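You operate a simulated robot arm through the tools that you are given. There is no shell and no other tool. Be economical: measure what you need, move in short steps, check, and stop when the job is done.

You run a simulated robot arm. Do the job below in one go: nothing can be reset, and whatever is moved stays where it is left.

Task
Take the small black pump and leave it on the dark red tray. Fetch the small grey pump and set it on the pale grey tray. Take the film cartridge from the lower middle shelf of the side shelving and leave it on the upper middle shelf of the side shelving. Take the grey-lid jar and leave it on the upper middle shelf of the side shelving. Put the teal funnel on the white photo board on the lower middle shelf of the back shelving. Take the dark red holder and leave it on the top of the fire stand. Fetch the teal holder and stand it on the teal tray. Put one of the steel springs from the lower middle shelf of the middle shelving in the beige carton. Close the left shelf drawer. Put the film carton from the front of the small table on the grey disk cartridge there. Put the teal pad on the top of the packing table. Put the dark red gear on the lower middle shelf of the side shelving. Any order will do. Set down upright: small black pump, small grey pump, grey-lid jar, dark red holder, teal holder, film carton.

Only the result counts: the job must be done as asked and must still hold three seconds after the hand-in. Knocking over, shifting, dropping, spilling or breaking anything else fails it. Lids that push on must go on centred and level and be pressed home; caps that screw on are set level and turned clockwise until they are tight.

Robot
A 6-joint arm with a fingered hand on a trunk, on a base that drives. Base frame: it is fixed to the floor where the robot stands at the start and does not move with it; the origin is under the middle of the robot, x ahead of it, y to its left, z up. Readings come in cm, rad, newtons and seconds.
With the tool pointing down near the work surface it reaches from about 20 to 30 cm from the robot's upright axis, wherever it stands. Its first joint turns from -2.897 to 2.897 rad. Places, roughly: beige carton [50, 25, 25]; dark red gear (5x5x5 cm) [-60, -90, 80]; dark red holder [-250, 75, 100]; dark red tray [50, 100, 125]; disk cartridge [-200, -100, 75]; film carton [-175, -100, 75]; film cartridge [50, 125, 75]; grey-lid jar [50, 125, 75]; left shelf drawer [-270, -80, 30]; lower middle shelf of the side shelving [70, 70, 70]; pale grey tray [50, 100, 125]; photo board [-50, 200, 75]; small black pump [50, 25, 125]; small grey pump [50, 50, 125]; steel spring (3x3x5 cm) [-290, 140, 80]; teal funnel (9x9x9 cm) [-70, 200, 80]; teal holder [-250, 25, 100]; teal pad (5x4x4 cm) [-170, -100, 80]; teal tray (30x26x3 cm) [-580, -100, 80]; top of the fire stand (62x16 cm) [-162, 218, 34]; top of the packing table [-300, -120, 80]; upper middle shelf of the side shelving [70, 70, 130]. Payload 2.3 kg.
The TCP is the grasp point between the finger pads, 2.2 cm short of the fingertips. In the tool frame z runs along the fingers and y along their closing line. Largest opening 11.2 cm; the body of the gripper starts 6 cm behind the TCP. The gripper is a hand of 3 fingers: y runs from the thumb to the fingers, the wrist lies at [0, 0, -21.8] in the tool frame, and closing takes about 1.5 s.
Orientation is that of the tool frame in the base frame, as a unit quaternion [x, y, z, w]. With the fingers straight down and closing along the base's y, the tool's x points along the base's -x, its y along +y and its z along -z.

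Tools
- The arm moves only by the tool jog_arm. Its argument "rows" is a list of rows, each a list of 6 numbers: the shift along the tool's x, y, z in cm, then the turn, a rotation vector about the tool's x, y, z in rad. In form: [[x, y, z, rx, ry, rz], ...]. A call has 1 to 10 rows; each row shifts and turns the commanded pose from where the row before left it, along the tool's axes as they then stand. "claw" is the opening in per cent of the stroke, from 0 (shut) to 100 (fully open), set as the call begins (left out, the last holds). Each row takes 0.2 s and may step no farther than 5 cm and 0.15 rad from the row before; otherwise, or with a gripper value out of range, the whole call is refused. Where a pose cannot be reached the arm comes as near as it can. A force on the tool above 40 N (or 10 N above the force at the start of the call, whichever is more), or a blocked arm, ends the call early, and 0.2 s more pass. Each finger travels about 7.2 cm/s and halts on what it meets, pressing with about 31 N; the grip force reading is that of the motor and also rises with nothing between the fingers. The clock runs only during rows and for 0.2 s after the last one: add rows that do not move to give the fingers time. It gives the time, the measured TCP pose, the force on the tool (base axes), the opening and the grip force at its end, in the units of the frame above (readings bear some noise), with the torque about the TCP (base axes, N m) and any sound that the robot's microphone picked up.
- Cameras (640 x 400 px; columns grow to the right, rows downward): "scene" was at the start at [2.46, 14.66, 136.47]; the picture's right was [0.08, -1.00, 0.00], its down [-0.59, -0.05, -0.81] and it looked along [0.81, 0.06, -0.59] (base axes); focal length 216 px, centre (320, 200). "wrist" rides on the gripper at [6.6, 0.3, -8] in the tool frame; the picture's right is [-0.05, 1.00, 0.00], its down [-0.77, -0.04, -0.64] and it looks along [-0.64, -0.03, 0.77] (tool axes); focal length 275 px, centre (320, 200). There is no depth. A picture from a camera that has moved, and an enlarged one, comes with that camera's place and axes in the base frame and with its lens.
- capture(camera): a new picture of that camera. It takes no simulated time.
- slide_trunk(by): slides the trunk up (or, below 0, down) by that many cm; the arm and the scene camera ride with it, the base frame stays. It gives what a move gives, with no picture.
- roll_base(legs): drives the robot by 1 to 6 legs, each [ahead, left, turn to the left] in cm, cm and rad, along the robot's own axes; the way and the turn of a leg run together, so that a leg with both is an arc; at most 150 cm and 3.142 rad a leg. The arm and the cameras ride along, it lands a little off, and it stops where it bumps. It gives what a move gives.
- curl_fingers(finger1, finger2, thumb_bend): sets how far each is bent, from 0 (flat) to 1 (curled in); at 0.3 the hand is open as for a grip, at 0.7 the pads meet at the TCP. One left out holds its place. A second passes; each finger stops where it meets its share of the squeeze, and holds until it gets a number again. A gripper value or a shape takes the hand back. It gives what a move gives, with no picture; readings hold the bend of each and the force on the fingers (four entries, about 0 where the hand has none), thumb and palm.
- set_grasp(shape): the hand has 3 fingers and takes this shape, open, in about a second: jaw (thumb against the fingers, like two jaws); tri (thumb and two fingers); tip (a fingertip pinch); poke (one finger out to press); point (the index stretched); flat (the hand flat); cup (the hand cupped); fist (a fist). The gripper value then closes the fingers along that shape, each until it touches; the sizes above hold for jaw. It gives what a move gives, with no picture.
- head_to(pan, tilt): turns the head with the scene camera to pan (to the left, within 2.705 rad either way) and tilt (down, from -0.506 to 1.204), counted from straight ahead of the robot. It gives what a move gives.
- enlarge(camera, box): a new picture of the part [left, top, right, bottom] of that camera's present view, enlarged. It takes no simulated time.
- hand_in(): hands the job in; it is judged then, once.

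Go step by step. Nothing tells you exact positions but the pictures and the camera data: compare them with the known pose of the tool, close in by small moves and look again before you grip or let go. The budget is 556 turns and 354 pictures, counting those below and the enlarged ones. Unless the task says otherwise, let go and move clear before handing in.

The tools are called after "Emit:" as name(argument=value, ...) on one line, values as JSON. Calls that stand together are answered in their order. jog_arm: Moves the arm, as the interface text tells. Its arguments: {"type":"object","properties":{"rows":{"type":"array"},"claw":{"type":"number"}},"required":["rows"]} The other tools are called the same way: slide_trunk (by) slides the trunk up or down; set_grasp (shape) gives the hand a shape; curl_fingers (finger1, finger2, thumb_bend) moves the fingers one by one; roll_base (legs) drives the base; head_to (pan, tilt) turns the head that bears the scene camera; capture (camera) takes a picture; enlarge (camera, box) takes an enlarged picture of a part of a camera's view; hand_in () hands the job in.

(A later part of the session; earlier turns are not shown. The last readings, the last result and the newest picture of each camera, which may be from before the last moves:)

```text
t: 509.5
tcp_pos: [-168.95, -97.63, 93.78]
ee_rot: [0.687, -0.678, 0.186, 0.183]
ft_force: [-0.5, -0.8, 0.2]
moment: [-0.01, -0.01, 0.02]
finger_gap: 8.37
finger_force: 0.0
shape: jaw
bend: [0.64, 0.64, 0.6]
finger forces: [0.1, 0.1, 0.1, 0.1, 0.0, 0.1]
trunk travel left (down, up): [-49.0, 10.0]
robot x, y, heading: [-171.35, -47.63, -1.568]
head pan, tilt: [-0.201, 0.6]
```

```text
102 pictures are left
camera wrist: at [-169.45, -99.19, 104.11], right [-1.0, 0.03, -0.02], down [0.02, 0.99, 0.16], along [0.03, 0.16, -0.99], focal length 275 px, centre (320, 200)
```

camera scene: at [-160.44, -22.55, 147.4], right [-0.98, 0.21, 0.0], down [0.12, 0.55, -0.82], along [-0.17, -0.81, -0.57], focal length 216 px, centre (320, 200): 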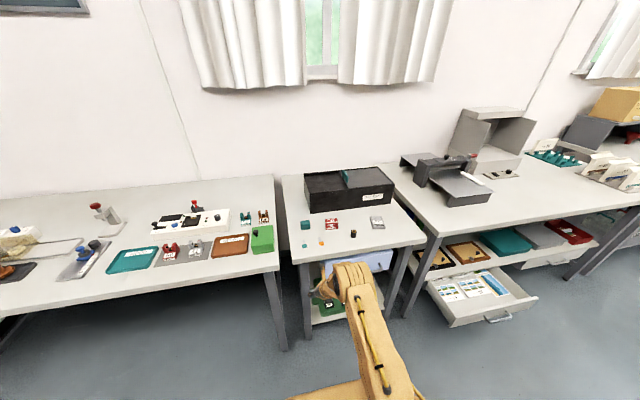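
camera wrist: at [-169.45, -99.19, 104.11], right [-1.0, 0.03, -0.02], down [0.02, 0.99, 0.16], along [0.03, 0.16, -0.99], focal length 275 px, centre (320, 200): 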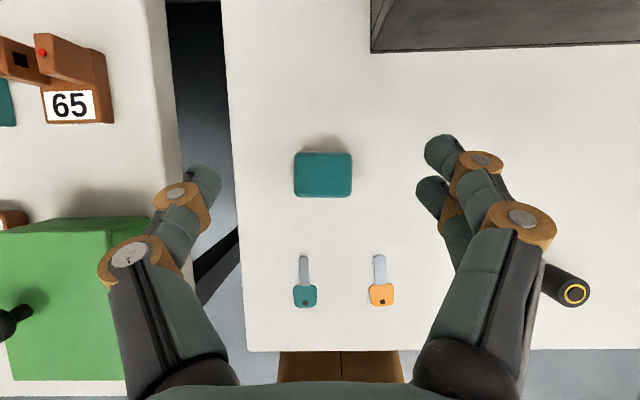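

Emit:
slide_trunk(by=-10.7)

Emit:
jog_arm(rows=[[0, 0, 0, 0, 0, 0], [0, 0, 0, 0, 0, 0], [0, 0, 0, 0, 0, 0], [0, 0, 0, 0, 0, 0], [0, 0, 0, 0, 0, 0]], claw=0)

Emit:
capture(camera="wrist")

```text
t: 510.9
tcp_pos: [-169.1, -97.64, 83.24]
ee_rot: [0.688, -0.677, 0.186, 0.183]
ft_force: [0.4, 0.4, -0.3]
moment: [0.01, 0.01, -0.01]
finger_gap: 8.37
finger_force: 0.1
shape: jaw
bend: [0.64, 0.64, 0.6]
finger forces: [0.0, 0.1, 0.0, 0.0, 0.0, 0.0]
trunk travel left (down, up): [-38.3, 20.7]
robot x, y, heading: [-171.13, -47.7, -1.566]
head pan, tilt: [-0.201, 0.6]
```

```text
t: 512.1
tcp_pos: [-169.09, -97.58, 83.17]
ee_rot: [0.687, -0.678, 0.186, 0.184]
ft_force: [0.0, 0.7, -0.5]
moment: [-0.01, 0.02, 0.02]
finger_gap: 3.95
finger_force: 31.1
shape: jaw
bend: [0.74, 0.74, 0.7]
finger forces: [14.0, 14.2, 0.0, 0.1, 28.1, 0.0]
trunk travel left (down, up): [-38.3, 20.7]
robot x, y, heading: [-171.0, -47.65, -1.566]
head pan, tilt: [-0.201, 0.6]
```

```text
101 pictures are left
camera wrist: at [-169.5, -99.18, 93.42], right [-1.0, 0.03, -0.02], down [0.02, 0.99, 0.16], along [0.03, 0.16, -0.99], focal length 275 px, centre (320, 200)
```

wrist: 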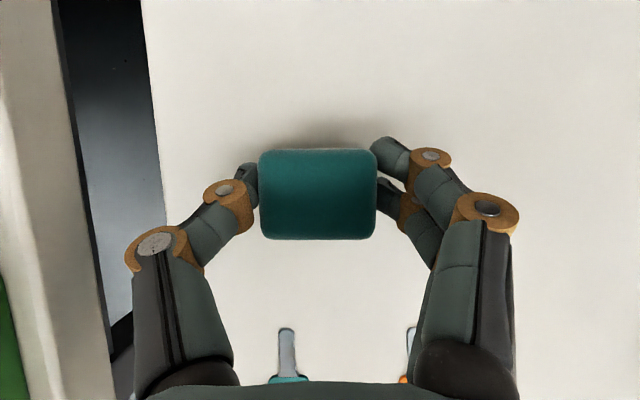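

I'd block on the open drawer in front of the packing table while carrying the pad, so I leave the pad where it is for now and close the drawer first.

Emit:
jog_arm(rows=[[0, 0, 0, 0, 0, 0], [0, 0, 0, 0, 0, 0], [0, 0, 0, 0, 0, 0], [0, 0, 0, 0, 0, 0]], claw=75)

Emit:
slide_trunk(by=12)

Emit:
roll_base(legs=[[-28, 0, -0.005], [0, -95, 0]])

Emit:
head_to(pan=0.0, tilt=0.8)

Emit:
capture(camera="scene")

```text
t: 513.1
tcp_pos: [-169.05, -97.64, 83.12]
ee_rot: [0.687, -0.678, 0.186, 0.184]
ft_force: [-0.4, 0.1, 0.2]
moment: [0.0, 0.01, 0.03]
finger_gap: 8.37
finger_force: 0.1
shape: jaw
bend: [0.64, 0.64, 0.6]
finger forces: [0.1, 0.0, 0.0, 0.0, 0.0, 0.0]
trunk travel left (down, up): [-38.3, 20.7]
robot x, y, heading: [-171.1, -47.63, -1.569]
head pan, tilt: [-0.201, 0.6]
```

```text
t: 514.6
tcp_pos: [-169.09, -97.68, 95.16]
ee_rot: [0.687, -0.678, 0.186, 0.184]
ft_force: [-0.4, -0.3, 0.0]
moment: [0.02, 0.01, 0.03]
finger_gap: 8.38
finger_force: 0.1
shape: jaw
bend: [0.64, 0.64, 0.6]
finger forces: [0.0, 0.0, 0.0, 0.0, 0.0, 0.1]
trunk travel left (down, up): [-50.3, 8.7]
robot x, y, heading: [-170.93, -47.78, -1.568]
head pan, tilt: [-0.201, 0.6]
```

```text
t: 521.0
tcp_pos: [-263.23, -69.41, 95.08]
ee_rot: [-0.682, 0.683, -0.184, -0.185]
ft_force: [-0.2, -0.2, 0.2]
moment: [-0.02, 0.0, -0.01]
finger_gap: 8.38
finger_force: 0.1
shape: jaw
bend: [0.64, 0.64, 0.6]
finger forces: [0.0, 0.0, 0.0, 0.0, 0.1, 0.0]
trunk travel left (down, up): [-50.3, 8.7]
robot x, y, heading: [-264.57, -19.72, -1.581]
head pan, tilt: [-0.201, 0.6]
```

```text
t: 521.8
tcp_pos: [-263.23, -69.41, 95.03]
ee_rot: [0.683, -0.682, 0.184, 0.185]
ft_force: [-0.3, 0.2, 1.0]
moment: [0.01, 0.0, 0.0]
finger_gap: 8.37
finger_force: 0.0
shape: jaw
bend: [0.64, 0.64, 0.6]
finger forces: [0.1, 0.0, 0.0, 0.1, 0.0, 0.1]
trunk travel left (down, up): [-50.3, 8.7]
robot x, y, heading: [-264.29, -19.07, -1.579]
head pan, tilt: [0.0, 0.799]
```

```text
100 pictures are left
camera scene: at [-250.75, -21.74, 157.85], right [-1.0, 0.01, 0.0], down [0.01, 0.72, -0.7], along [-0.01, -0.7, -0.72], focal length 216 px, centre (320, 200)
```

scene: 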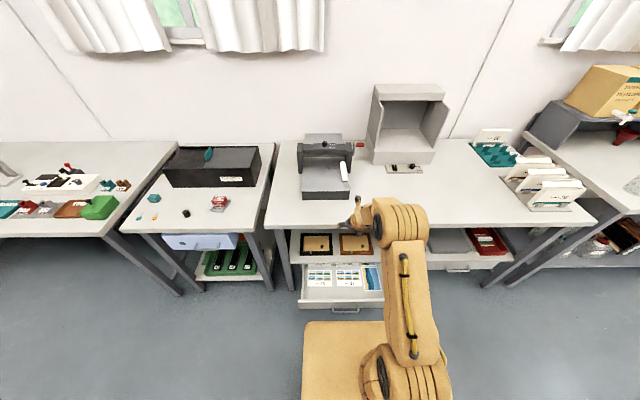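

Emit:
roll_base(legs=[[-8, 0, 0.008]])

Emit:
jog_arm(rows=[[-2.6, 0, -1.5, 0, -0.1, 0], [-2.8, 0, -1.2, 0, -0.1, 0], [-1.9, 0, -0.5, 0, -0.08, 0], [0, 0, 0, 0, 0, 0]], claw=20)

Emit:
slide_trunk(by=-40)

Emit:
capture(camera="wrist")

Emit:
capture(camera="scene")

```text
t: 522.8
tcp_pos: [-262.83, -61.5, 95.21]
ee_rot: [0.684, -0.681, 0.186, 0.185]
ft_force: [0.0, 0.3, -1.1]
moment: [0.0, 0.01, 0.01]
finger_gap: 8.37
finger_force: 0.0
shape: jaw
bend: [0.64, 0.64, 0.6]
finger forces: [0.0, 0.0, 0.1, 0.0, 0.1, 0.0]
trunk travel left (down, up): [-50.3, 8.7]
robot x, y, heading: [-264.36, -11.23, -1.577]
head pan, tilt: [0.0, 0.799]
```

```text
t: 523.8
tcp_pos: [-263.04, -53.56, 94.84]
ee_rot: [0.704, -0.699, 0.088, 0.086]
ft_force: [0.2, 0.4, 0.6]
moment: [0.0, -0.04, -0.02]
finger_gap: 2.26
finger_force: 0.1
shape: jaw
bend: [0.73, 0.73, 0.7]
finger forces: [0.1, 0.0, 0.0, 0.1, 0.0, 0.1]
trunk travel left (down, up): [-50.3, 8.7]
robot x, y, heading: [-264.0, -11.27, -1.579]
head pan, tilt: [0.0, 0.799]
```

```text
t: 527.6
tcp_pos: [-262.93, -53.47, 54.86]
ee_rot: [0.704, -0.699, 0.088, 0.087]
ft_force: [-0.3, -0.6, -0.5]
moment: [0.02, -0.02, -0.03]
finger_gap: 2.28
finger_force: 0.1
shape: jaw
bend: [0.73, 0.73, 0.7]
finger forces: [0.1, 0.0, 0.1, 0.0, 0.1, 0.1]
trunk travel left (down, up): [-10.3, 48.7]
robot x, y, heading: [-264.5, -11.45, -1.576]
head pan, tilt: [0.0, 0.799]
```

```text
99 pictures are left
camera wrist: at [-263.35, -57.81, 64.26], right [-1.0, 0.04, -0.01], down [0.03, 0.9, 0.43], along [0.03, 0.43, -0.9], focal length 275 px, centre (320, 200)
```

wrist: 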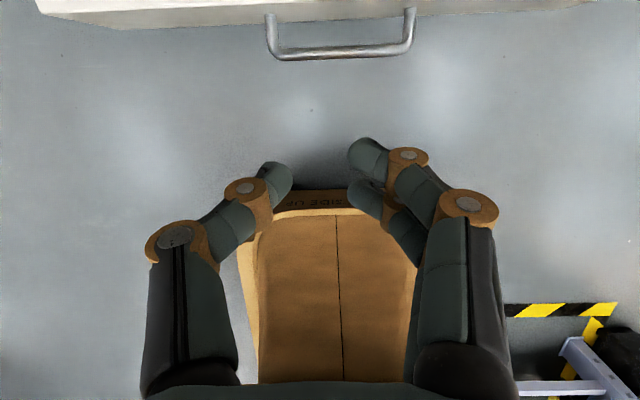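

```text
98 pictures are left
camera scene: at [-250.68, -13.64, 117.84], right [-1.0, 0.0, 0.0], down [0.0, 0.72, -0.7], along [0.0, -0.7, -0.72], focal length 216 px, centre (320, 200)
```

scene: 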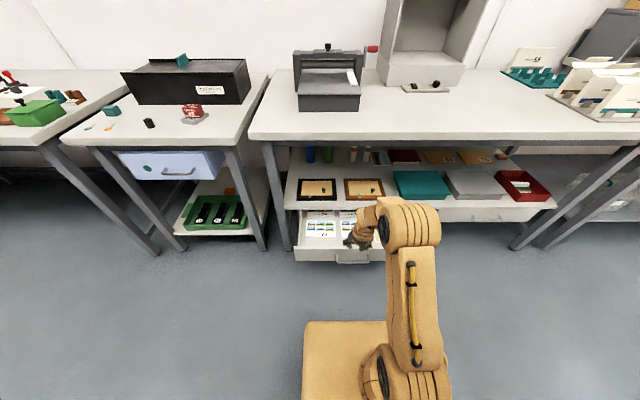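

The drawer front is at y≈-63.6 (z 25–37) with the handle bar at y≈-59.6, z≈31. I lower the closed fingers to that height in front of it.

Emit:
slide_trunk(by=-10.1)

Emit:
jog_arm(rows=[[-0.95, 0, 3.8, 0, 0, 0], [-0.95, 0, 3.8, 0, 0, 0], [-0.95, 0, 3.8, 0, 0, 0], [-0.3, 0, 1.2, 0, 0, 0], [0, 0, 0, 0, 0, 0]], claw=0)

Emit:
capture(camera="wrist")

```text
t: 529.0
tcp_pos: [-262.95, -53.52, 44.61]
ee_rot: [0.704, -0.7, 0.089, 0.088]
ft_force: [-0.1, -0.2, -0.2]
moment: [0.02, 0.03, 0.0]
finger_gap: 2.29
finger_force: 0.1
shape: jaw
bend: [0.73, 0.73, 0.7]
finger forces: [0.1, 0.0, 0.0, 0.1, 0.0, 0.0]
trunk travel left (down, up): [-0.2, 58.8]
robot x, y, heading: [-264.42, -11.48, -1.571]
head pan, tilt: [0.0, 0.799]
```

```text
t: 530.2
tcp_pos: [-263.0, -53.59, 31.63]
ee_rot: [0.704, -0.699, 0.089, 0.088]
ft_force: [0.6, -0.4, -0.7]
moment: [-0.02, -0.01, -0.02]
finger_gap: 0.0
finger_force: 30.4
shape: jaw
bend: [0.68, 0.68, 0.77]
finger forces: [0.0, 0.0, 0.0, 0.0, 0.0, 0.0]
trunk travel left (down, up): [-0.2, 58.8]
robot x, y, heading: [-264.25, -11.29, -1.573]
head pan, tilt: [0.0, 0.799]
```

```text
97 pictures are left
camera wrist: at [-263.47, -57.95, 41.07], right [-1.0, 0.04, -0.01], down [0.03, 0.9, 0.43], along [0.03, 0.42, -0.9], focal length 275 px, centre (320, 200)
```

wrist: 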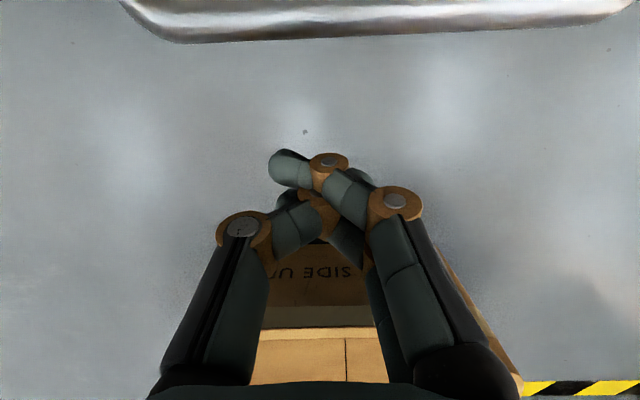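

Emit:
roll_base(legs=[[10, 0, 0]])

Emit:
capture(camera="wrist")

Emit:
capture(camera="scene")

```text
t: 531.3
tcp_pos: [-263.04, -63.73, 31.73]
ee_rot: [0.705, -0.698, 0.089, 0.088]
ft_force: [-0.5, 0.1, 0.4]
moment: [0.01, 0.02, -0.05]
finger_gap: 0.01
finger_force: 31.3
shape: jaw
bend: [0.69, 0.68, 0.77]
finger forces: [0.1, 0.0, 0.1, 0.0, 0.0, 0.0]
trunk travel left (down, up): [-0.2, 58.8]
robot x, y, heading: [-264.45, -21.5, -1.573]
head pan, tilt: [0.0, 0.799]
```

```text
96 pictures are left
camera wrist: at [-263.38, -67.96, 41.09], right [-1.0, 0.04, -0.01], down [0.03, 0.9, 0.43], along [0.03, 0.43, -0.9], focal length 275 px, centre (320, 200)
```

wrist: 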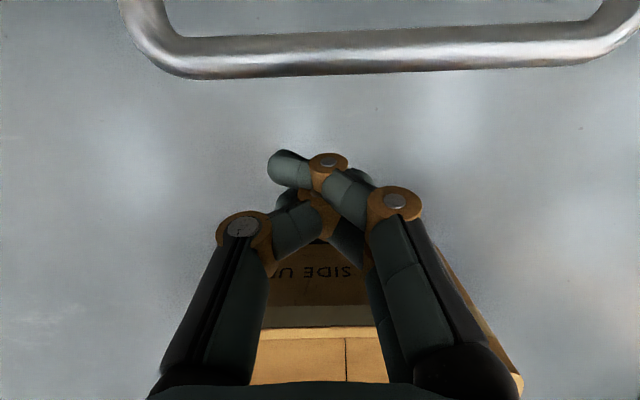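

```text
95 pictures are left
camera scene: at [-250.7, -23.62, 107.74], right [-1.0, 0.0, 0.0], down [0.0, 0.72, -0.7], along [0.0, -0.7, -0.72], focal length 216 px, centre (320, 200)
```

scene: 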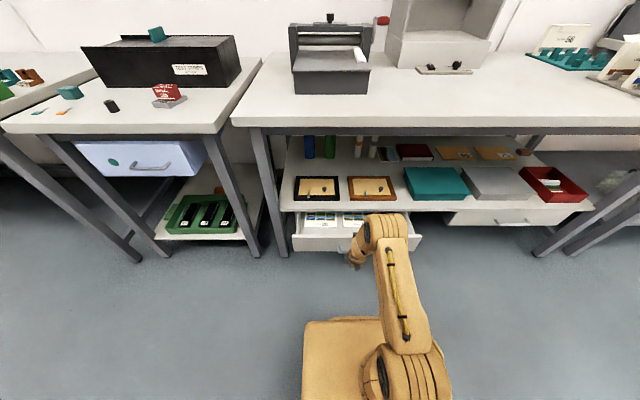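

Emit:
enlarge(camera="scene", box=[270, 170, 470, 310])

```text
2.86 times, centred on (370, 240) of scene
camera zoom: at [-250.7, -23.62, 107.74], right [-1.0, 0.0, 0.0], down [0.0, 0.72, -0.7], along [0.0, -0.7, -0.72], focal length 616 px, centre (177, 86)
```

zoom: 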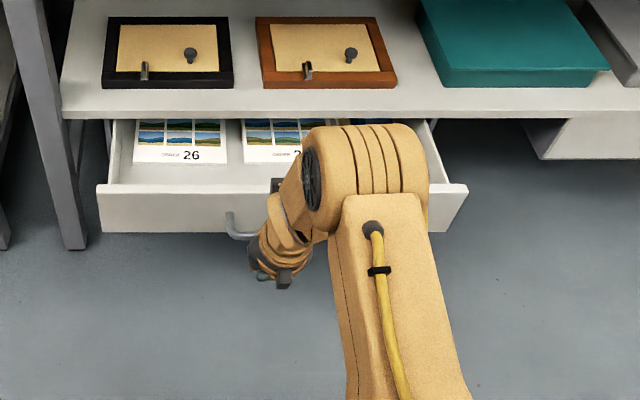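

The camera bracket is pushing the panel and the drawer has already moved 9 cm. I lower a little for a firmer push and continue.

Emit:
jog_arm(rows=[[-0.75, 0, 2.9, 0, 0, 0], [0, 0, 0, 0, 0, 0]])

Emit:
roll_base(legs=[[7, 0, 0]])

Emit:
enlarge(camera="scene", box=[270, 140, 570, 310])

```text
t: 531.9
tcp_pos: [-263.0, -63.71, 28.81]
ee_rot: [0.705, -0.698, 0.089, 0.086]
ft_force: [0.6, 0.0, 0.1]
moment: [0.0, 0.01, 0.0]
finger_gap: 0.0
finger_force: 31.1
shape: jaw
bend: [0.69, 0.68, 0.77]
finger forces: [0.0, 0.0, 0.0, 0.0, 0.0, 0.0]
trunk travel left (down, up): [-0.2, 58.8]
robot x, y, heading: [-264.56, -21.61, -1.573]
head pan, tilt: [0.0, 0.799]
```

```text
t: 533.0
tcp_pos: [-263.16, -70.6, 28.87]
ee_rot: [0.705, -0.698, 0.089, 0.087]
ft_force: [0.7, -0.5, -0.2]
moment: [-0.02, -0.01, 0.02]
finger_gap: 0.0
finger_force: 31.6
shape: jaw
bend: [0.69, 0.68, 0.77]
finger forces: [0.0, 0.0, 0.0, 0.0, 0.1, 0.0]
trunk travel left (down, up): [-0.2, 58.8]
robot x, y, heading: [-264.57, -27.74, -1.577]
head pan, tilt: [0.0, 0.799]
```

```text
2.13 times, centred on (420, 225) of scene
camera zoom: at [-250.71, -30.48, 107.74], right [-1.0, 0.0, 0.0], down [0.0, 0.72, -0.7], along [0.0, -0.7, -0.72], focal length 460 px, centre (107, 147)
```

zoom: 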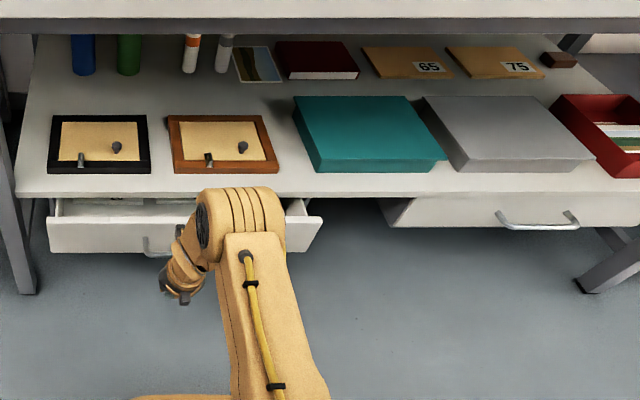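

Emit:
roll_base(legs=[[6.5, 0, 0]])

Emit:
enlarge(camera="scene", box=[270, 120, 570, 290])

```text
t: 533.9
tcp_pos: [-263.14, -76.97, 28.85]
ee_rot: [0.705, -0.698, 0.089, 0.088]
ft_force: [-0.2, -0.4, 0.0]
moment: [0.0, -0.01, 0.03]
finger_gap: 0.0
finger_force: 31.2
shape: jaw
bend: [0.69, 0.68, 0.77]
finger forces: [0.0, 0.0, 0.0, 0.0, 0.0, 0.0]
trunk travel left (down, up): [-0.2, 58.8]
robot x, y, heading: [-264.14, -34.84, -1.578]
head pan, tilt: [0.0, 0.799]
```

```text
2.13 times, centred on (420, 205) of scene
camera zoom: at [-250.72, -36.88, 107.74], right [-1.0, 0.0, 0.0], down [0.0, 0.72, -0.7], along [0.0, -0.7, -0.72], focal length 460 px, centre (107, 189)
```

zoom: 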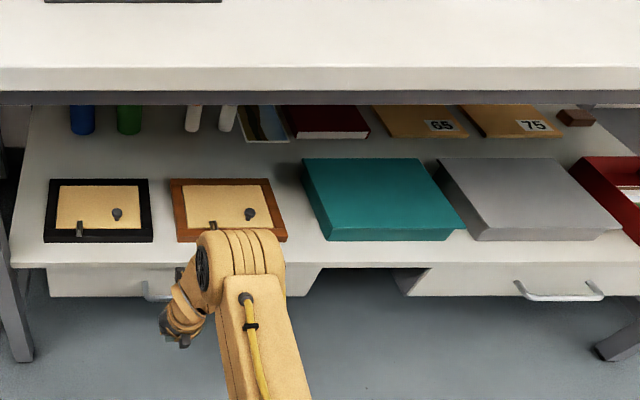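

Emit:
roll_base(legs=[[1.2, 0, 0]])

Emit:
enlarge(camera="scene", box=[270, 120, 570, 290])

```text
t: 534.7
tcp_pos: [-263.07, -78.28, 28.89]
ee_rot: [0.705, -0.698, 0.09, 0.087]
ft_force: [0.6, 1.0, 0.5]
moment: [-0.01, 0.02, 0.01]
finger_gap: 0.01
finger_force: 30.8
shape: jaw
bend: [0.69, 0.68, 0.77]
finger forces: [0.0, 0.1, 0.1, 0.0, 0.1, 0.0]
trunk travel left (down, up): [-0.2, 58.8]
robot x, y, heading: [-264.88, -35.59, -1.57]
head pan, tilt: [0.0, 0.799]
```

```text
2.13 times, centred on (420, 205) of scene
camera zoom: at [-250.73, -38.11, 107.74], right [-1.0, 0.0, 0.0], down [0.0, 0.72, -0.7], along [0.0, -0.7, -0.72], focal length 460 px, centre (107, 189)
```

zoom: 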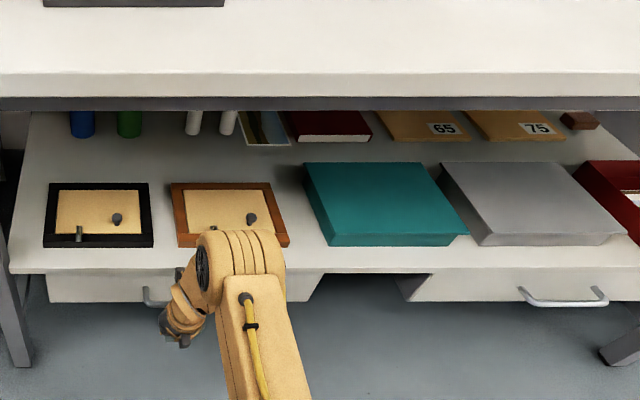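

Emit:
roll_base(legs=[[1.0, 0, 0]])

Emit:
enlarge(camera="scene", box=[270, 160, 470, 290])

```text
t: 535.4
tcp_pos: [-263.14, -79.19, 28.77]
ee_rot: [0.705, -0.699, 0.089, 0.086]
ft_force: [0.2, 0.5, 0.8]
moment: [0.01, -0.03, 0.0]
finger_gap: 0.0
finger_force: 31.1
shape: jaw
bend: [0.69, 0.68, 0.77]
finger forces: [0.0, 0.0, 0.1, 0.0, 0.0, 0.0]
trunk travel left (down, up): [-0.2, 58.8]
robot x, y, heading: [-264.72, -37.02, -1.572]
head pan, tilt: [0.0, 0.799]
```

```text
3.08 times, centred on (370, 225) of scene
camera zoom: at [-250.73, -39.12, 107.74], right [-1.0, 0.0, 0.0], down [0.0, 0.72, -0.7], along [0.0, -0.7, -0.72], focal length 664 px, centre (166, 123)
```

zoom: 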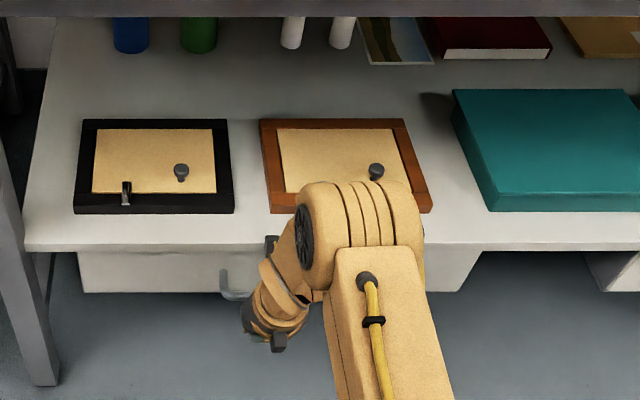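

Emit:
roll_base(legs=[[1.5, 0, 0]])

Emit:
enlarge(camera="scene", box=[270, 160, 470, 290])

```text
t: 536.2
tcp_pos: [-263.28, -79.48, 28.91]
ee_rot: [0.705, -0.698, 0.087, 0.086]
ft_force: [-1.1, 12.7, 17.0]
moment: [-2.3, -0.06, -0.11]
finger_gap: 0.02
finger_force: 31.3
shape: jaw
bend: [0.69, 0.68, 0.77]
finger forces: [0.0, 0.0, 0.0, 0.0, 0.0, 0.0]
trunk travel left (down, up): [-0.2, 58.8]
robot x, y, heading: [-264.41, -37.36, -1.569]
head pan, tilt: [0.0, 0.799]
stopped in leg 1: the force on the tool passed its limit at 49 N (the readings are from after the stop); the commanded pose is now the measured one
```

```text
3.08 times, centred on (370, 225) of scene
camera zoom: at [-250.74, -39.3, 107.76], right [-1.0, 0.0, 0.0], down [0.0, 0.71, -0.7], along [0.0, -0.7, -0.71], focal length 664 px, centre (166, 123)
```

zoom: 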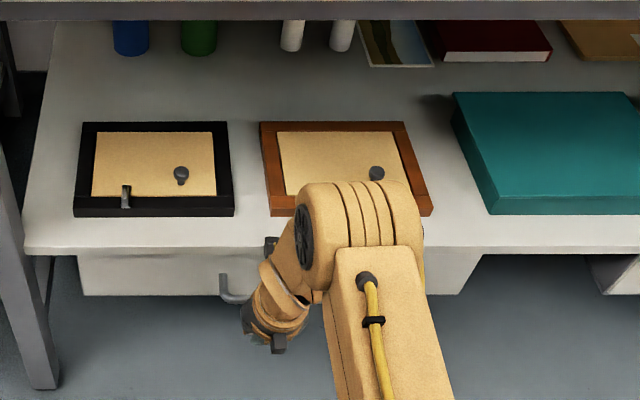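

The drawer is firmly closed. I back off, restore the arm pose and return for the teal pad.

Emit:
roll_base(legs=[[-25, 0, 0]])

Emit:
slide_trunk(by=40)

Emit:
jog_arm(rows=[[0.95, 0, -3.8, 0, 0, 0], [0.95, 0, -3.8, 0, 0, 0], [0.95, 0, -3.8, 0, 0, 0], [0.95, 0, -3.8, 0, 0, 0], [1.9, 0, 0.5, 0, 0.08, 0], [2.8, 0, 1.0, 0, 0.1, 0], [2.6, 0, 1.5, 0, 0.1, 0], [0, 0, 0, 0, 0, 0]], claw=80)

Emit:
roll_base(legs=[[0, 93, 0]])

Emit:
capture(camera="wrist")

```text
t: 538.0
tcp_pos: [-263.04, -54.25, 28.76]
ee_rot: [0.705, -0.699, 0.086, 0.085]
ft_force: [-0.1, 1.1, -1.1]
moment: [0.0, -0.01, 0.01]
finger_gap: 0.0
finger_force: 31.4
shape: jaw
bend: [0.69, 0.68, 0.77]
finger forces: [0.0, 0.0, 0.0, 0.1, 0.0, 0.0]
trunk travel left (down, up): [-0.2, 58.8]
robot x, y, heading: [-264.01, -12.13, -1.574]
head pan, tilt: [0.0, 0.799]
```

```text
t: 541.8
tcp_pos: [-263.17, -54.18, 68.71]
ee_rot: [0.705, -0.699, 0.086, 0.085]
ft_force: [-0.5, 0.2, -0.3]
moment: [0.01, 0.03, -0.01]
finger_gap: 0.0
finger_force: 31.0
shape: jaw
bend: [0.69, 0.68, 0.77]
finger forces: [0.1, 0.1, 0.0, 0.1, 0.0, 0.0]
trunk travel left (down, up): [-40.2, 18.8]
robot x, y, heading: [-264.22, -12.12, -1.571]
head pan, tilt: [0.0, 0.799]
```

```text
t: 543.6
tcp_pos: [-263.03, -62.22, 84.1]
ee_rot: [0.685, -0.681, 0.183, 0.183]
ft_force: [0.2, 0.6, 0.0]
moment: [-0.03, -0.01, 0.01]
finger_gap: 8.91
finger_force: 0.0
shape: jaw
bend: [0.59, 0.59, 0.55]
finger forces: [0.0, 0.1, 0.1, 0.0, 0.1, 0.0]
trunk travel left (down, up): [-40.2, 18.8]
robot x, y, heading: [-264.79, -12.2, -1.574]
head pan, tilt: [0.0, 0.799]
```

```text
t: 548.5
tcp_pos: [-170.65, -62.38, 84.17]
ee_rot: [0.687, -0.679, 0.183, 0.182]
ft_force: [0.5, 0.0, 0.2]
moment: [-0.02, 0.02, -0.02]
finger_gap: 8.93
finger_force: 0.0
shape: jaw
bend: [0.59, 0.59, 0.55]
finger forces: [0.0, 0.0, 0.0, 0.0, 0.0, 0.1]
trunk travel left (down, up): [-40.2, 18.8]
robot x, y, heading: [-172.17, -12.26, -1.572]
head pan, tilt: [0.0, 0.799]
```

```text
88 pictures are left
camera wrist: at [-171.02, -64.01, 94.35], right [-1.0, 0.03, -0.02], down [0.02, 0.99, 0.17], along [0.03, 0.17, -0.99], focal length 275 px, centre (320, 200)
```

wrist: 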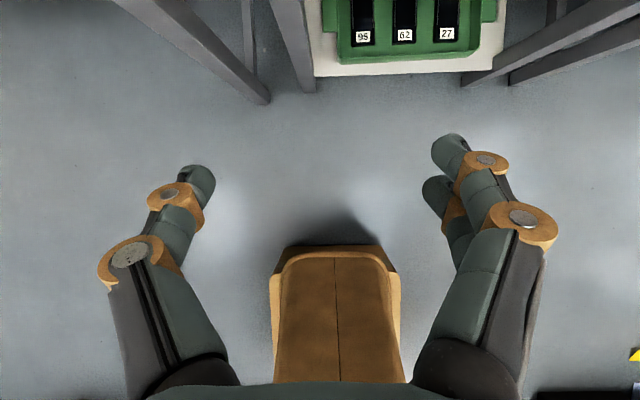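

Emit:
slide_trunk(by=10)

Emit:
roll_base(legs=[[35.3, 1.6, 0]])

Emit:
capture(camera="wrist")

```text
t: 549.8
tcp_pos: [-170.72, -62.32, 94.08]
ee_rot: [0.687, -0.679, 0.184, 0.181]
ft_force: [0.1, 0.1, 0.5]
moment: [-0.01, -0.01, -0.01]
finger_gap: 8.96
finger_force: 0.0
shape: jaw
bend: [0.59, 0.59, 0.55]
finger forces: [0.1, 0.0, 0.0, 0.1, 0.1, 0.0]
trunk travel left (down, up): [-50.2, 8.8]
robot x, y, heading: [-172.13, -12.13, -1.572]
head pan, tilt: [0.0, 0.799]
```

```text
t: 552.1
tcp_pos: [-169.49, -97.78, 94.03]
ee_rot: [0.685, -0.682, 0.183, 0.181]
ft_force: [-0.5, 0.5, 0.5]
moment: [-0.02, -0.01, -0.01]
finger_gap: 8.97
finger_force: 0.0
shape: jaw
bend: [0.59, 0.59, 0.55]
finger forces: [0.1, 0.0, 0.0, 0.0, 0.0, 0.1]
trunk travel left (down, up): [-50.2, 8.8]
robot x, y, heading: [-170.73, -47.68, -1.577]
head pan, tilt: [0.0, 0.799]
```

```text
87 pictures are left
camera wrist: at [-169.9, -99.37, 104.33], right [-1.0, 0.04, -0.02], down [0.03, 0.99, 0.17], along [0.03, 0.17, -0.99], focal length 275 px, centre (320, 200)
```

wrist: 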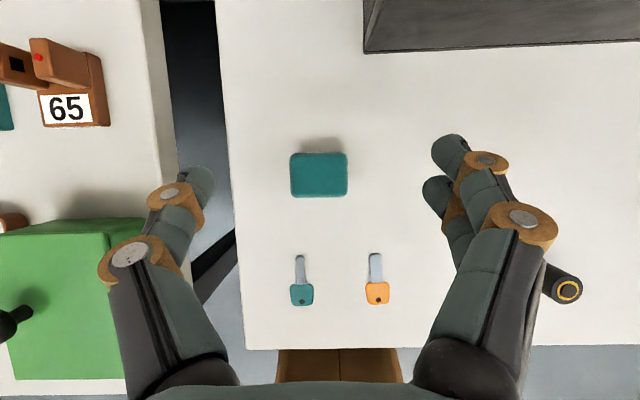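

Emit:
slide_trunk(by=-10.9)

Emit:
jog_arm(rows=[[0, 0, 0, 0, 0, 0], [0, 0, 0, 0, 0, 0], [0, 0, 0, 0, 0, 0], [0, 0, 0, 0, 0, 0], [0, 0, 0, 0, 0, 0]], claw=0)

Emit:
slide_trunk(by=16)

```text
t: 553.5
tcp_pos: [-169.5, -97.7, 83.25]
ee_rot: [0.685, -0.681, 0.183, 0.181]
ft_force: [-0.6, 0.5, -1.0]
moment: [0.06, 0.0, 0.0]
finger_gap: 8.92
finger_force: 0.0
shape: jaw
bend: [0.59, 0.59, 0.55]
finger forces: [0.1, 0.0, 0.1, 0.0, 0.0, 0.0]
trunk travel left (down, up): [-39.3, 19.7]
robot x, y, heading: [-170.81, -47.66, -1.579]
head pan, tilt: [0.0, 0.799]
```

```text
t: 554.7
tcp_pos: [-169.49, -97.89, 83.32]
ee_rot: [0.685, -0.681, 0.183, 0.182]
ft_force: [0.6, -0.6, -0.4]
moment: [-0.01, 0.0, 0.0]
finger_gap: 3.95
finger_force: 30.4
shape: jaw
bend: [0.74, 0.74, 0.7]
finger forces: [14.0, 14.3, 0.0, 0.0, 28.2, 0.0]
trunk travel left (down, up): [-39.3, 19.7]
robot x, y, heading: [-170.95, -47.56, -1.574]
head pan, tilt: [0.0, 0.799]
```

```text
t: 556.5
tcp_pos: [-169.5, -97.72, 99.17]
ee_rot: [0.685, -0.681, 0.183, 0.182]
ft_force: [0.7, 0.3, -0.1]
moment: [0.0, 0.01, 0.01]
finger_gap: 3.94
finger_force: 31.1
shape: jaw
bend: [0.74, 0.74, 0.7]
finger forces: [14.0, 14.2, 0.0, 0.0, 28.2, 0.0]
trunk travel left (down, up): [-55.3, 3.7]
robot x, y, heading: [-170.52, -47.59, -1.573]
head pan, tilt: [0.0, 0.799]
```

Emit:
roll_base(legs=[[-30, 0, 0.003], [0, -131, 0], [25, 0, 0]])

Emit:
capture(camera="wrist")

Emit:
capture(camera="scene")

```text
t: 566.1
tcp_pos: [-298.59, -92.34, 99.21]
ee_rot: [0.69, -0.676, 0.184, 0.181]
ft_force: [0.2, 0.2, -0.5]
moment: [0.03, 0.0, -0.01]
finger_gap: 3.94
finger_force: 30.7
shape: jaw
bend: [0.74, 0.74, 0.7]
finger forces: [13.9, 14.2, 0.0, 0.1, 28.2, 0.0]
trunk travel left (down, up): [-55.3, 3.7]
robot x, y, heading: [-300.37, -42.47, -1.562]
head pan, tilt: [0.0, 0.799]
```

```text
86 pictures are left
camera wrist: at [-298.99, -93.88, 109.42], right [-1.0, 0.02, -0.02], down [0.02, 0.99, 0.17], along [0.03, 0.17, -0.99], focal length 275 px, centre (320, 200)
```

wrist: 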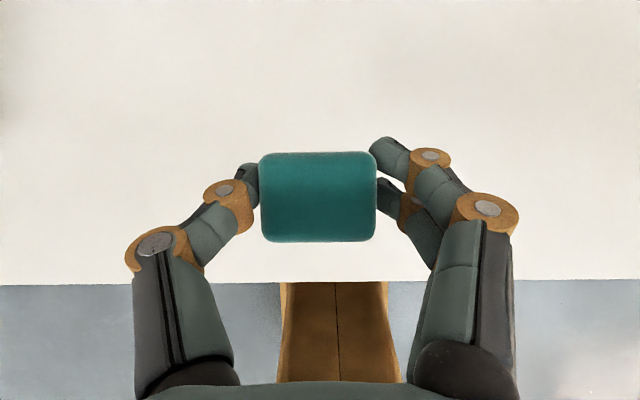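

```text
85 pictures are left
camera scene: at [-286.7, -44.36, 162.84], right [-1.0, -0.01, 0.0], down [-0.01, 0.72, -0.7], along [0.0, -0.7, -0.72], focal length 216 px, centre (320, 200)
```

scene: 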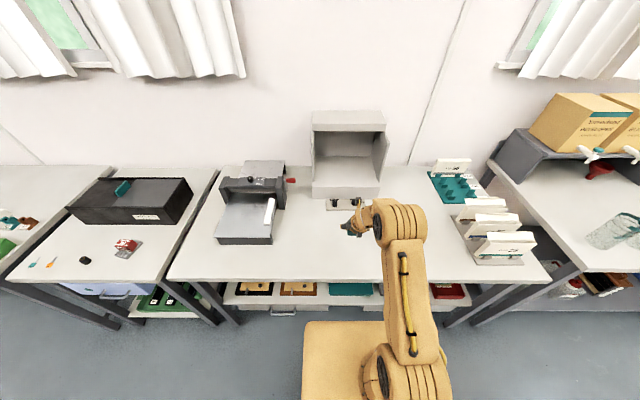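

Emit:
roll_base(legs=[[5, 0, -0.008]])

Emit:
slide_trunk(by=-14)

Emit:
slide_trunk(by=-1)

Emit:
slide_trunk(by=-0.5)

Emit:
slide_trunk(by=-0.4)

```text
t: 567.0
tcp_pos: [-298.84, -97.24, 99.19]
ee_rot: [0.687, -0.68, 0.183, 0.181]
ft_force: [0.5, -0.1, 0.5]
moment: [0.0, 0.03, -0.02]
finger_gap: 3.92
finger_force: 30.9
shape: jaw
bend: [0.74, 0.74, 0.7]
finger forces: [14.0, 14.1, 0.0, 0.0, 28.2, 0.0]
trunk travel left (down, up): [-55.3, 3.7]
robot x, y, heading: [-300.69, -47.12, -1.571]
head pan, tilt: [0.0, 0.799]
```

```text
t: 568.7
tcp_pos: [-298.96, -97.18, 85.14]
ee_rot: [0.687, -0.679, 0.183, 0.182]
ft_force: [-0.1, 0.7, 1.4]
moment: [0.0, 0.0, 0.0]
finger_gap: 3.95
finger_force: 31.0
shape: jaw
bend: [0.74, 0.74, 0.7]
finger forces: [14.3, 14.4, 0.0, 0.0, 28.4, 0.0]
trunk travel left (down, up): [-41.3, 17.7]
robot x, y, heading: [-300.3, -47.14, -1.574]
head pan, tilt: [0.0, 0.799]
```

```text
t: 569.3
tcp_pos: [-298.92, -97.25, 84.88]
ee_rot: [0.686, -0.676, 0.19, 0.188]
ft_force: [-0.8, 7.1, 22.3]
moment: [-0.07, 0.02, -0.01]
finger_gap: 4.07
finger_force: 30.9
shape: jaw
bend: [0.74, 0.74, 0.71]
finger forces: [17.3, 17.9, 0.0, 0.0, 33.9, 0.1]
trunk travel left (down, up): [-40.4, 18.6]
robot x, y, heading: [-300.54, -47.05, -1.571]
head pan, tilt: [0.0, 0.799]
stopped: the force on the tool passed its limit at 43 N (the readings are from after the stop); the commanded pose is now the measured one
```

```text
t: 569.7
tcp_pos: [-298.86, -97.5, 84.96]
ee_rot: [0.686, -0.675, 0.195, 0.192]
ft_force: [-0.7, 8.8, 26.8]
moment: [-0.07, 0.01, 0.03]
finger_gap: 4.13
finger_force: 31.4
shape: jaw
bend: [0.74, 0.75, 0.71]
finger forces: [17.4, 18.2, 0.0, 0.0, 34.7, 0.0]
trunk travel left (down, up): [-40.0, 19.0]
robot x, y, heading: [-300.49, -47.29, -1.571]
head pan, tilt: [0.0, 0.799]
stopped: the force on the tool passed its limit at 43 N (the readings are from after the stop); the commanded pose is now the measured one
```

```text
t: 570.1
tcp_pos: [-298.95, -97.68, 84.84]
ee_rot: [0.685, -0.673, 0.198, 0.194]
ft_force: [-1.9, 8.8, 26.6]
moment: [-0.06, 0.03, 0.0]
finger_gap: 4.1
finger_force: 31.1
shape: jaw
bend: [0.74, 0.75, 0.71]
finger forces: [17.3, 18.1, 0.1, 0.0, 34.9, 0.0]
trunk travel left (down, up): [-39.8, 19.2]
robot x, y, heading: [-300.43, -47.0, -1.573]
head pan, tilt: [0.0, 0.799]
stopped: the force on the tool passed its limit at 42 N (the readings are from after the stop); the commanded pose is now the measured one
```

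Contact (this table is slightly higher). I ease up and release.

Emit:
slide_trunk(by=0.8)

Emit:
jog_arm(rows=[[0, 0, 0, 0, 0, 0], [0, 0, 0, 0, 0, 0], [0, 0, 0, 0, 0, 0], [0, 0, 0, 0, 0, 0]], claw=75)

Emit:
slide_trunk(by=14)

Emit:
capture(camera="wrist")

```text
t: 570.7
tcp_pos: [-298.87, -97.73, 85.18]
ee_rot: [0.687, -0.674, 0.194, 0.19]
ft_force: [-0.7, -0.3, -0.4]
moment: [0.04, -0.02, -0.04]
finger_gap: 4.09
finger_force: 30.7
shape: jaw
bend: [0.74, 0.74, 0.71]
finger forces: [15.4, 15.1, 0.1, 0.0, 30.7, 0.0]
trunk travel left (down, up): [-40.6, 18.4]
robot x, y, heading: [-300.54, -46.73, -1.571]
head pan, tilt: [0.0, 0.799]
```

```text
t: 571.7
tcp_pos: [-298.87, -97.85, 85.33]
ee_rot: [0.686, -0.674, 0.195, 0.192]
ft_force: [-0.5, 0.2, 0.7]
moment: [0.0, 0.01, 0.07]
finger_gap: 8.37
finger_force: 0.2
shape: jaw
bend: [0.64, 0.64, 0.6]
finger forces: [0.0, 0.0, 0.0, 0.1, 0.0, 0.1]
trunk travel left (down, up): [-40.6, 18.4]
robot x, y, heading: [-300.4, -47.32, -1.572]
head pan, tilt: [0.0, 0.799]
```

```text
t: 573.4
tcp_pos: [-298.9, -97.95, 99.28]
ee_rot: [0.686, -0.675, 0.194, 0.191]
ft_force: [0.9, 0.2, -0.1]
moment: [0.02, -0.03, -0.01]
finger_gap: 8.35
finger_force: 0.1
shape: jaw
bend: [0.64, 0.64, 0.6]
finger forces: [0.0, 0.0, 0.0, 0.1, 0.0, 0.0]
trunk travel left (down, up): [-54.6, 4.4]
robot x, y, heading: [-299.96, -46.66, -1.57]
head pan, tilt: [0.0, 0.799]
```

```text
84 pictures are left
camera wrist: at [-299.3, -99.14, 109.58], right [-1.0, 0.02, -0.02], down [0.02, 0.99, 0.14], along [0.03, 0.14, -0.99], focal length 275 px, centre (320, 200)
```

wrist: 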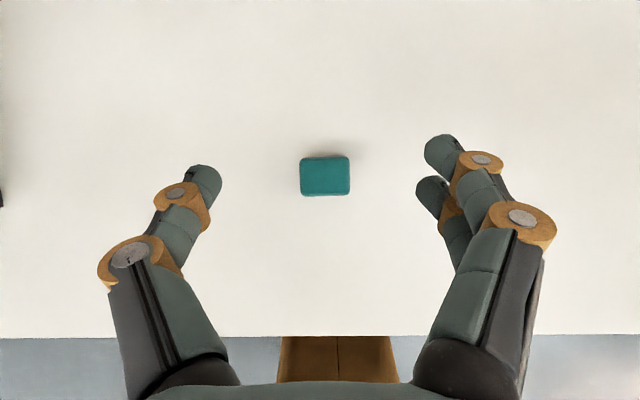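

Pad placed on the packing table. The last item is the teal holder, so I drive round to face the cabinet niche again.

Emit:
roll_base(legs=[[-44, 0, 0], [0, 92, 0], [0, 0, -1.571], [0, -38, 0]])

Emit:
jog_arm(rows=[[0, 0, 0, 0, 0.12, 0], [0, 0, 0, 0, 0.12, 0], [-2, 0, -2, 0, 0, 0], [0, 0, 0, 0, 0, 0]])

Emit:
head_to(pan=0.1, tilt=0.6)

Emit:
capture(camera="scene")

Emit:
capture(camera="wrist")

```text
t: 585.7
tcp_pos: [-259.45, 20.81, 99.32]
ee_rot: [-0.019, 0.962, -0.005, -0.273]
ft_force: [-0.3, -11.0, -2.5]
moment: [0.07, 0.02, -0.09]
finger_gap: 8.3
finger_force: 0.0
shape: jaw
bend: [0.64, 0.64, 0.6]
finger forces: [4.7, 6.1, 0.0, 0.0, 0.0, 0.1]
trunk travel left (down, up): [-54.6, 4.4]
robot x, y, heading: [-208.49, 23.74, -3.122]
head pan, tilt: [0.0, 0.799]
stopped in leg 4: the force on the tool passed its limit at 72 N (the readings are from after the stop); the commanded pose is now the measured one
```

```text
t: 586.7
tcp_pos: [-256.67, 20.97, 99.4]
ee_rot: [-0.017, 0.922, -0.005, -0.387]
ft_force: [-3.7, -15.7, 0.9]
moment: [0.39, -0.09, -0.07]
finger_gap: 8.24
finger_force: 0.1
shape: jaw
bend: [0.64, 0.64, 0.6]
finger forces: [7.0, 8.7, 0.0, 0.0, 0.0, 0.1]
trunk travel left (down, up): [-54.6, 4.4]
robot x, y, heading: [-208.39, 23.86, -3.131]
head pan, tilt: [0.0, 0.799]
```

```text
t: 587.5
tcp_pos: [-256.65, 20.95, 99.39]
ee_rot: [-0.018, 0.922, -0.006, -0.388]
ft_force: [-4.5, -16.5, 2.8]
moment: [0.42, -0.13, -0.12]
finger_gap: 8.26
finger_force: 0.1
shape: jaw
bend: [0.64, 0.64, 0.6]
finger forces: [7.3, 9.2, 0.1, 0.0, 0.1, 0.0]
trunk travel left (down, up): [-54.6, 4.4]
robot x, y, heading: [-208.55, 23.52, -3.127]
head pan, tilt: [0.099, 0.6]
```

```text
83 pictures are left
camera scene: at [-211.53, 8.27, 163.71], right [-0.11, 0.99, 0.0], down [0.56, 0.07, -0.82], along [-0.82, -0.09, -0.57], focal length 216 px, centre (320, 200)
```

scene: 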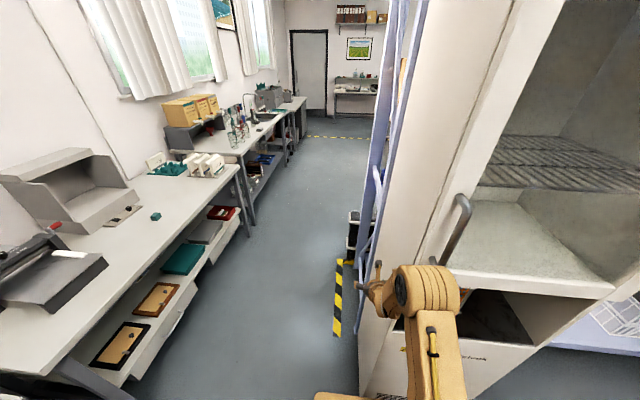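

```text
82 pictures are left
camera wrist: at [-255.67, 21.39, 109.73], right [0.0, 1.0, -0.03], down [0.99, 0.0, -0.11], along [-0.11, -0.03, -0.99], focal length 275 px, centre (320, 200)
```

wrist: 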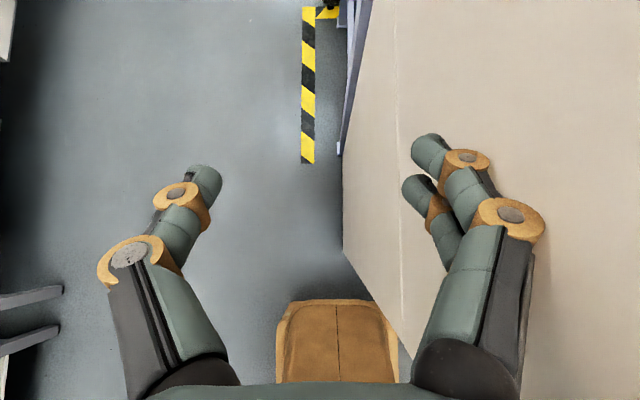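

I bumped the cabinet's side with the hand because it was too far forward. I back away and check the holders.

Emit:
roll_base(legs=[[0, 6, 0], [-25, 0, -0.012], [0, -22, 0]])

Emit:
head_to(pan=0.0, tilt=0.65)

Emit:
capture(camera="scene")

Emit:
enlarge(camera="scene", box=[270, 180, 450, 310])

```text
t: 591.1
tcp_pos: [-231.37, 37.66, 99.34]
ee_rot: [-0.012, 0.922, -0.006, -0.387]
ft_force: [0.2, -0.3, -0.1]
moment: [-0.03, 0.0, 0.02]
finger_gap: 8.37
finger_force: 0.2
shape: jaw
bend: [0.64, 0.64, 0.6]
finger forces: [0.0, 0.1, 0.0, 0.0, 0.0, 0.0]
trunk travel left (down, up): [-54.6, 4.4]
robot x, y, heading: [-183.51, 39.37, -3.142]
head pan, tilt: [0.099, 0.6]
```

```text
t: 591.8
tcp_pos: [-231.52, 37.47, 99.42]
ee_rot: [-0.011, 0.922, -0.005, -0.387]
ft_force: [0.5, 0.4, -0.2]
moment: [0.02, 0.01, -0.02]
finger_gap: 8.37
finger_force: 0.0
shape: jaw
bend: [0.64, 0.64, 0.6]
finger forces: [0.0, 0.0, 0.0, 0.0, 0.0, 0.1]
trunk travel left (down, up): [-54.6, 4.4]
robot x, y, heading: [-183.33, 39.61, -3.148]
head pan, tilt: [0.0, 0.649]
```

```text
81 pictures are left
camera scene: at [-186.39, 25.4, 163.34], right [0.0, 1.0, 0.0], down [0.6, 0.0, -0.8], along [-0.8, 0.0, -0.6], focal length 216 px, centre (320, 200)
```

scene: 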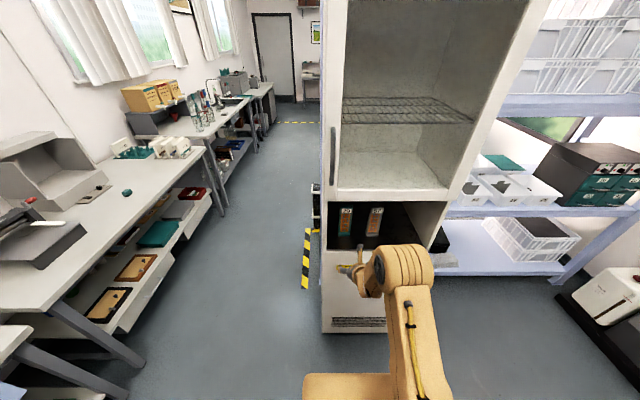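

```text
3.08 times, centred on (360, 245) of scene
camera zoom: at [-186.39, 25.4, 163.34], right [0.0, 1.0, 0.0], down [0.6, 0.0, -0.8], along [-0.8, 0.0, -0.6], focal length 664 px, centre (197, 62)
```

zoom: 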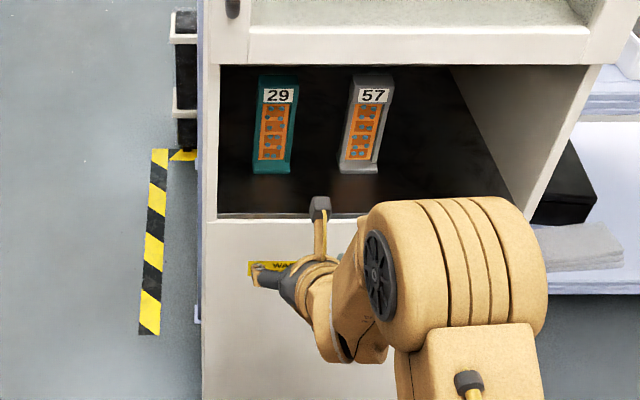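

The teal (29) and grey holders are still standing, with the teal foot at (-255.6, 36.3). I line up at mid-height and drive in.

Emit:
slide_trunk(by=-2)

Emit:
roll_base(legs=[[15, 1.1, 0.006]])

Emit:
capture(camera="wrist")

```text
t: 592.5
tcp_pos: [-231.53, 37.56, 97.39]
ee_rot: [-0.012, 0.922, -0.005, -0.388]
ft_force: [-0.1, 0.6, -1.1]
moment: [0.03, 0.02, -0.02]
finger_gap: 8.38
finger_force: 0.0
shape: jaw
bend: [0.64, 0.64, 0.6]
finger forces: [0.0, 0.0, 0.0, 0.0, 0.1, 0.0]
trunk travel left (down, up): [-52.6, 6.4]
robot x, y, heading: [-183.16, 39.52, -3.141]
head pan, tilt: [0.0, 0.649]
```

```text
t: 593.9
tcp_pos: [-246.65, 36.09, 97.34]
ee_rot: [-0.014, 0.922, -0.006, -0.386]
ft_force: [-0.3, 0.0, -0.1]
moment: [-0.02, -0.03, 0.0]
finger_gap: 8.36
finger_force: 0.0
shape: jaw
bend: [0.64, 0.64, 0.6]
finger forces: [0.1, 0.0, 0.0, 0.0, 0.0, 0.0]
trunk travel left (down, up): [-52.6, 6.4]
robot x, y, heading: [-198.4, 38.43, -3.137]
head pan, tilt: [0.0, 0.649]
```

```text
79 pictures are left
camera wrist: at [-245.72, 36.56, 107.71], right [0.0, 1.0, -0.03], down [0.99, 0.0, -0.1], along [-0.1, -0.03, -0.99], focal length 275 px, centre (320, 200)
```

wrist: 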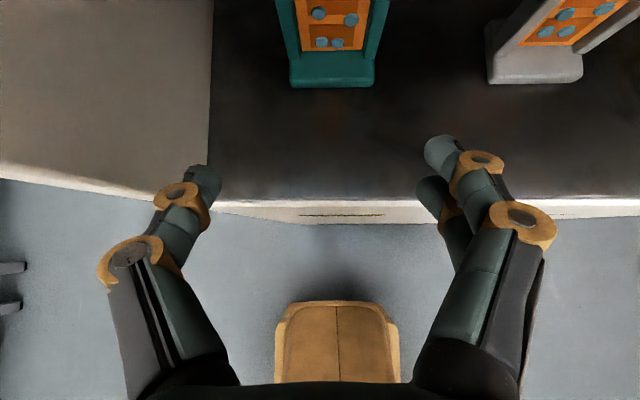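

Emit:
jog_arm(rows=[[0, 0.7, 0, 0, 0, 0], [0, 0, 0, 0, 0, 0], [0, 0, 0, 0, 0, 0]], claw=65)

Emit:
roll_base(legs=[[6, 0, 0]])

Emit:
capture(camera="wrist")

```text
t: 594.6
tcp_pos: [-246.71, 36.79, 97.35]
ee_rot: [-0.015, 0.921, -0.006, -0.388]
ft_force: [0.0, 0.1, 0.0]
moment: [0.02, 0.02, -0.01]
finger_gap: 7.33
finger_force: 0.2
shape: jaw
bend: [0.7, 0.7, 0.67]
finger forces: [0.1, 0.1, 0.1, 0.0, 0.0, 0.0]
trunk travel left (down, up): [-52.6, 6.4]
robot x, y, heading: [-198.37, 38.22, -3.135]
head pan, tilt: [0.0, 0.649]
```

```text
t: 595.6
tcp_pos: [-252.65, 36.76, 97.33]
ee_rot: [-0.015, 0.922, -0.006, -0.386]
ft_force: [0.0, 0.6, 0.6]
moment: [0.02, -0.03, -0.01]
finger_gap: 7.32
finger_force: 0.0
shape: jaw
bend: [0.7, 0.7, 0.67]
finger forces: [0.1, 0.1, 0.0, 0.0, 0.0, 0.0]
trunk travel left (down, up): [-52.6, 6.4]
robot x, y, heading: [-204.62, 38.48, -3.137]
head pan, tilt: [0.0, 0.649]
```

```text
78 pictures are left
camera wrist: at [-251.71, 37.15, 107.69], right [0.0, 1.0, -0.03], down [0.99, 0.0, -0.1], along [-0.1, -0.03, -0.99], focal length 275 px, centre (320, 200)
```

wrist: 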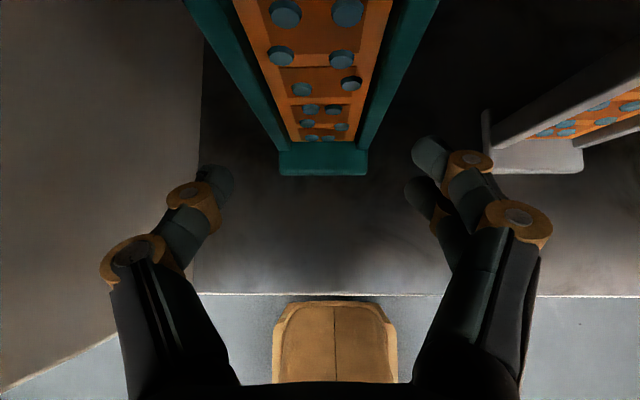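

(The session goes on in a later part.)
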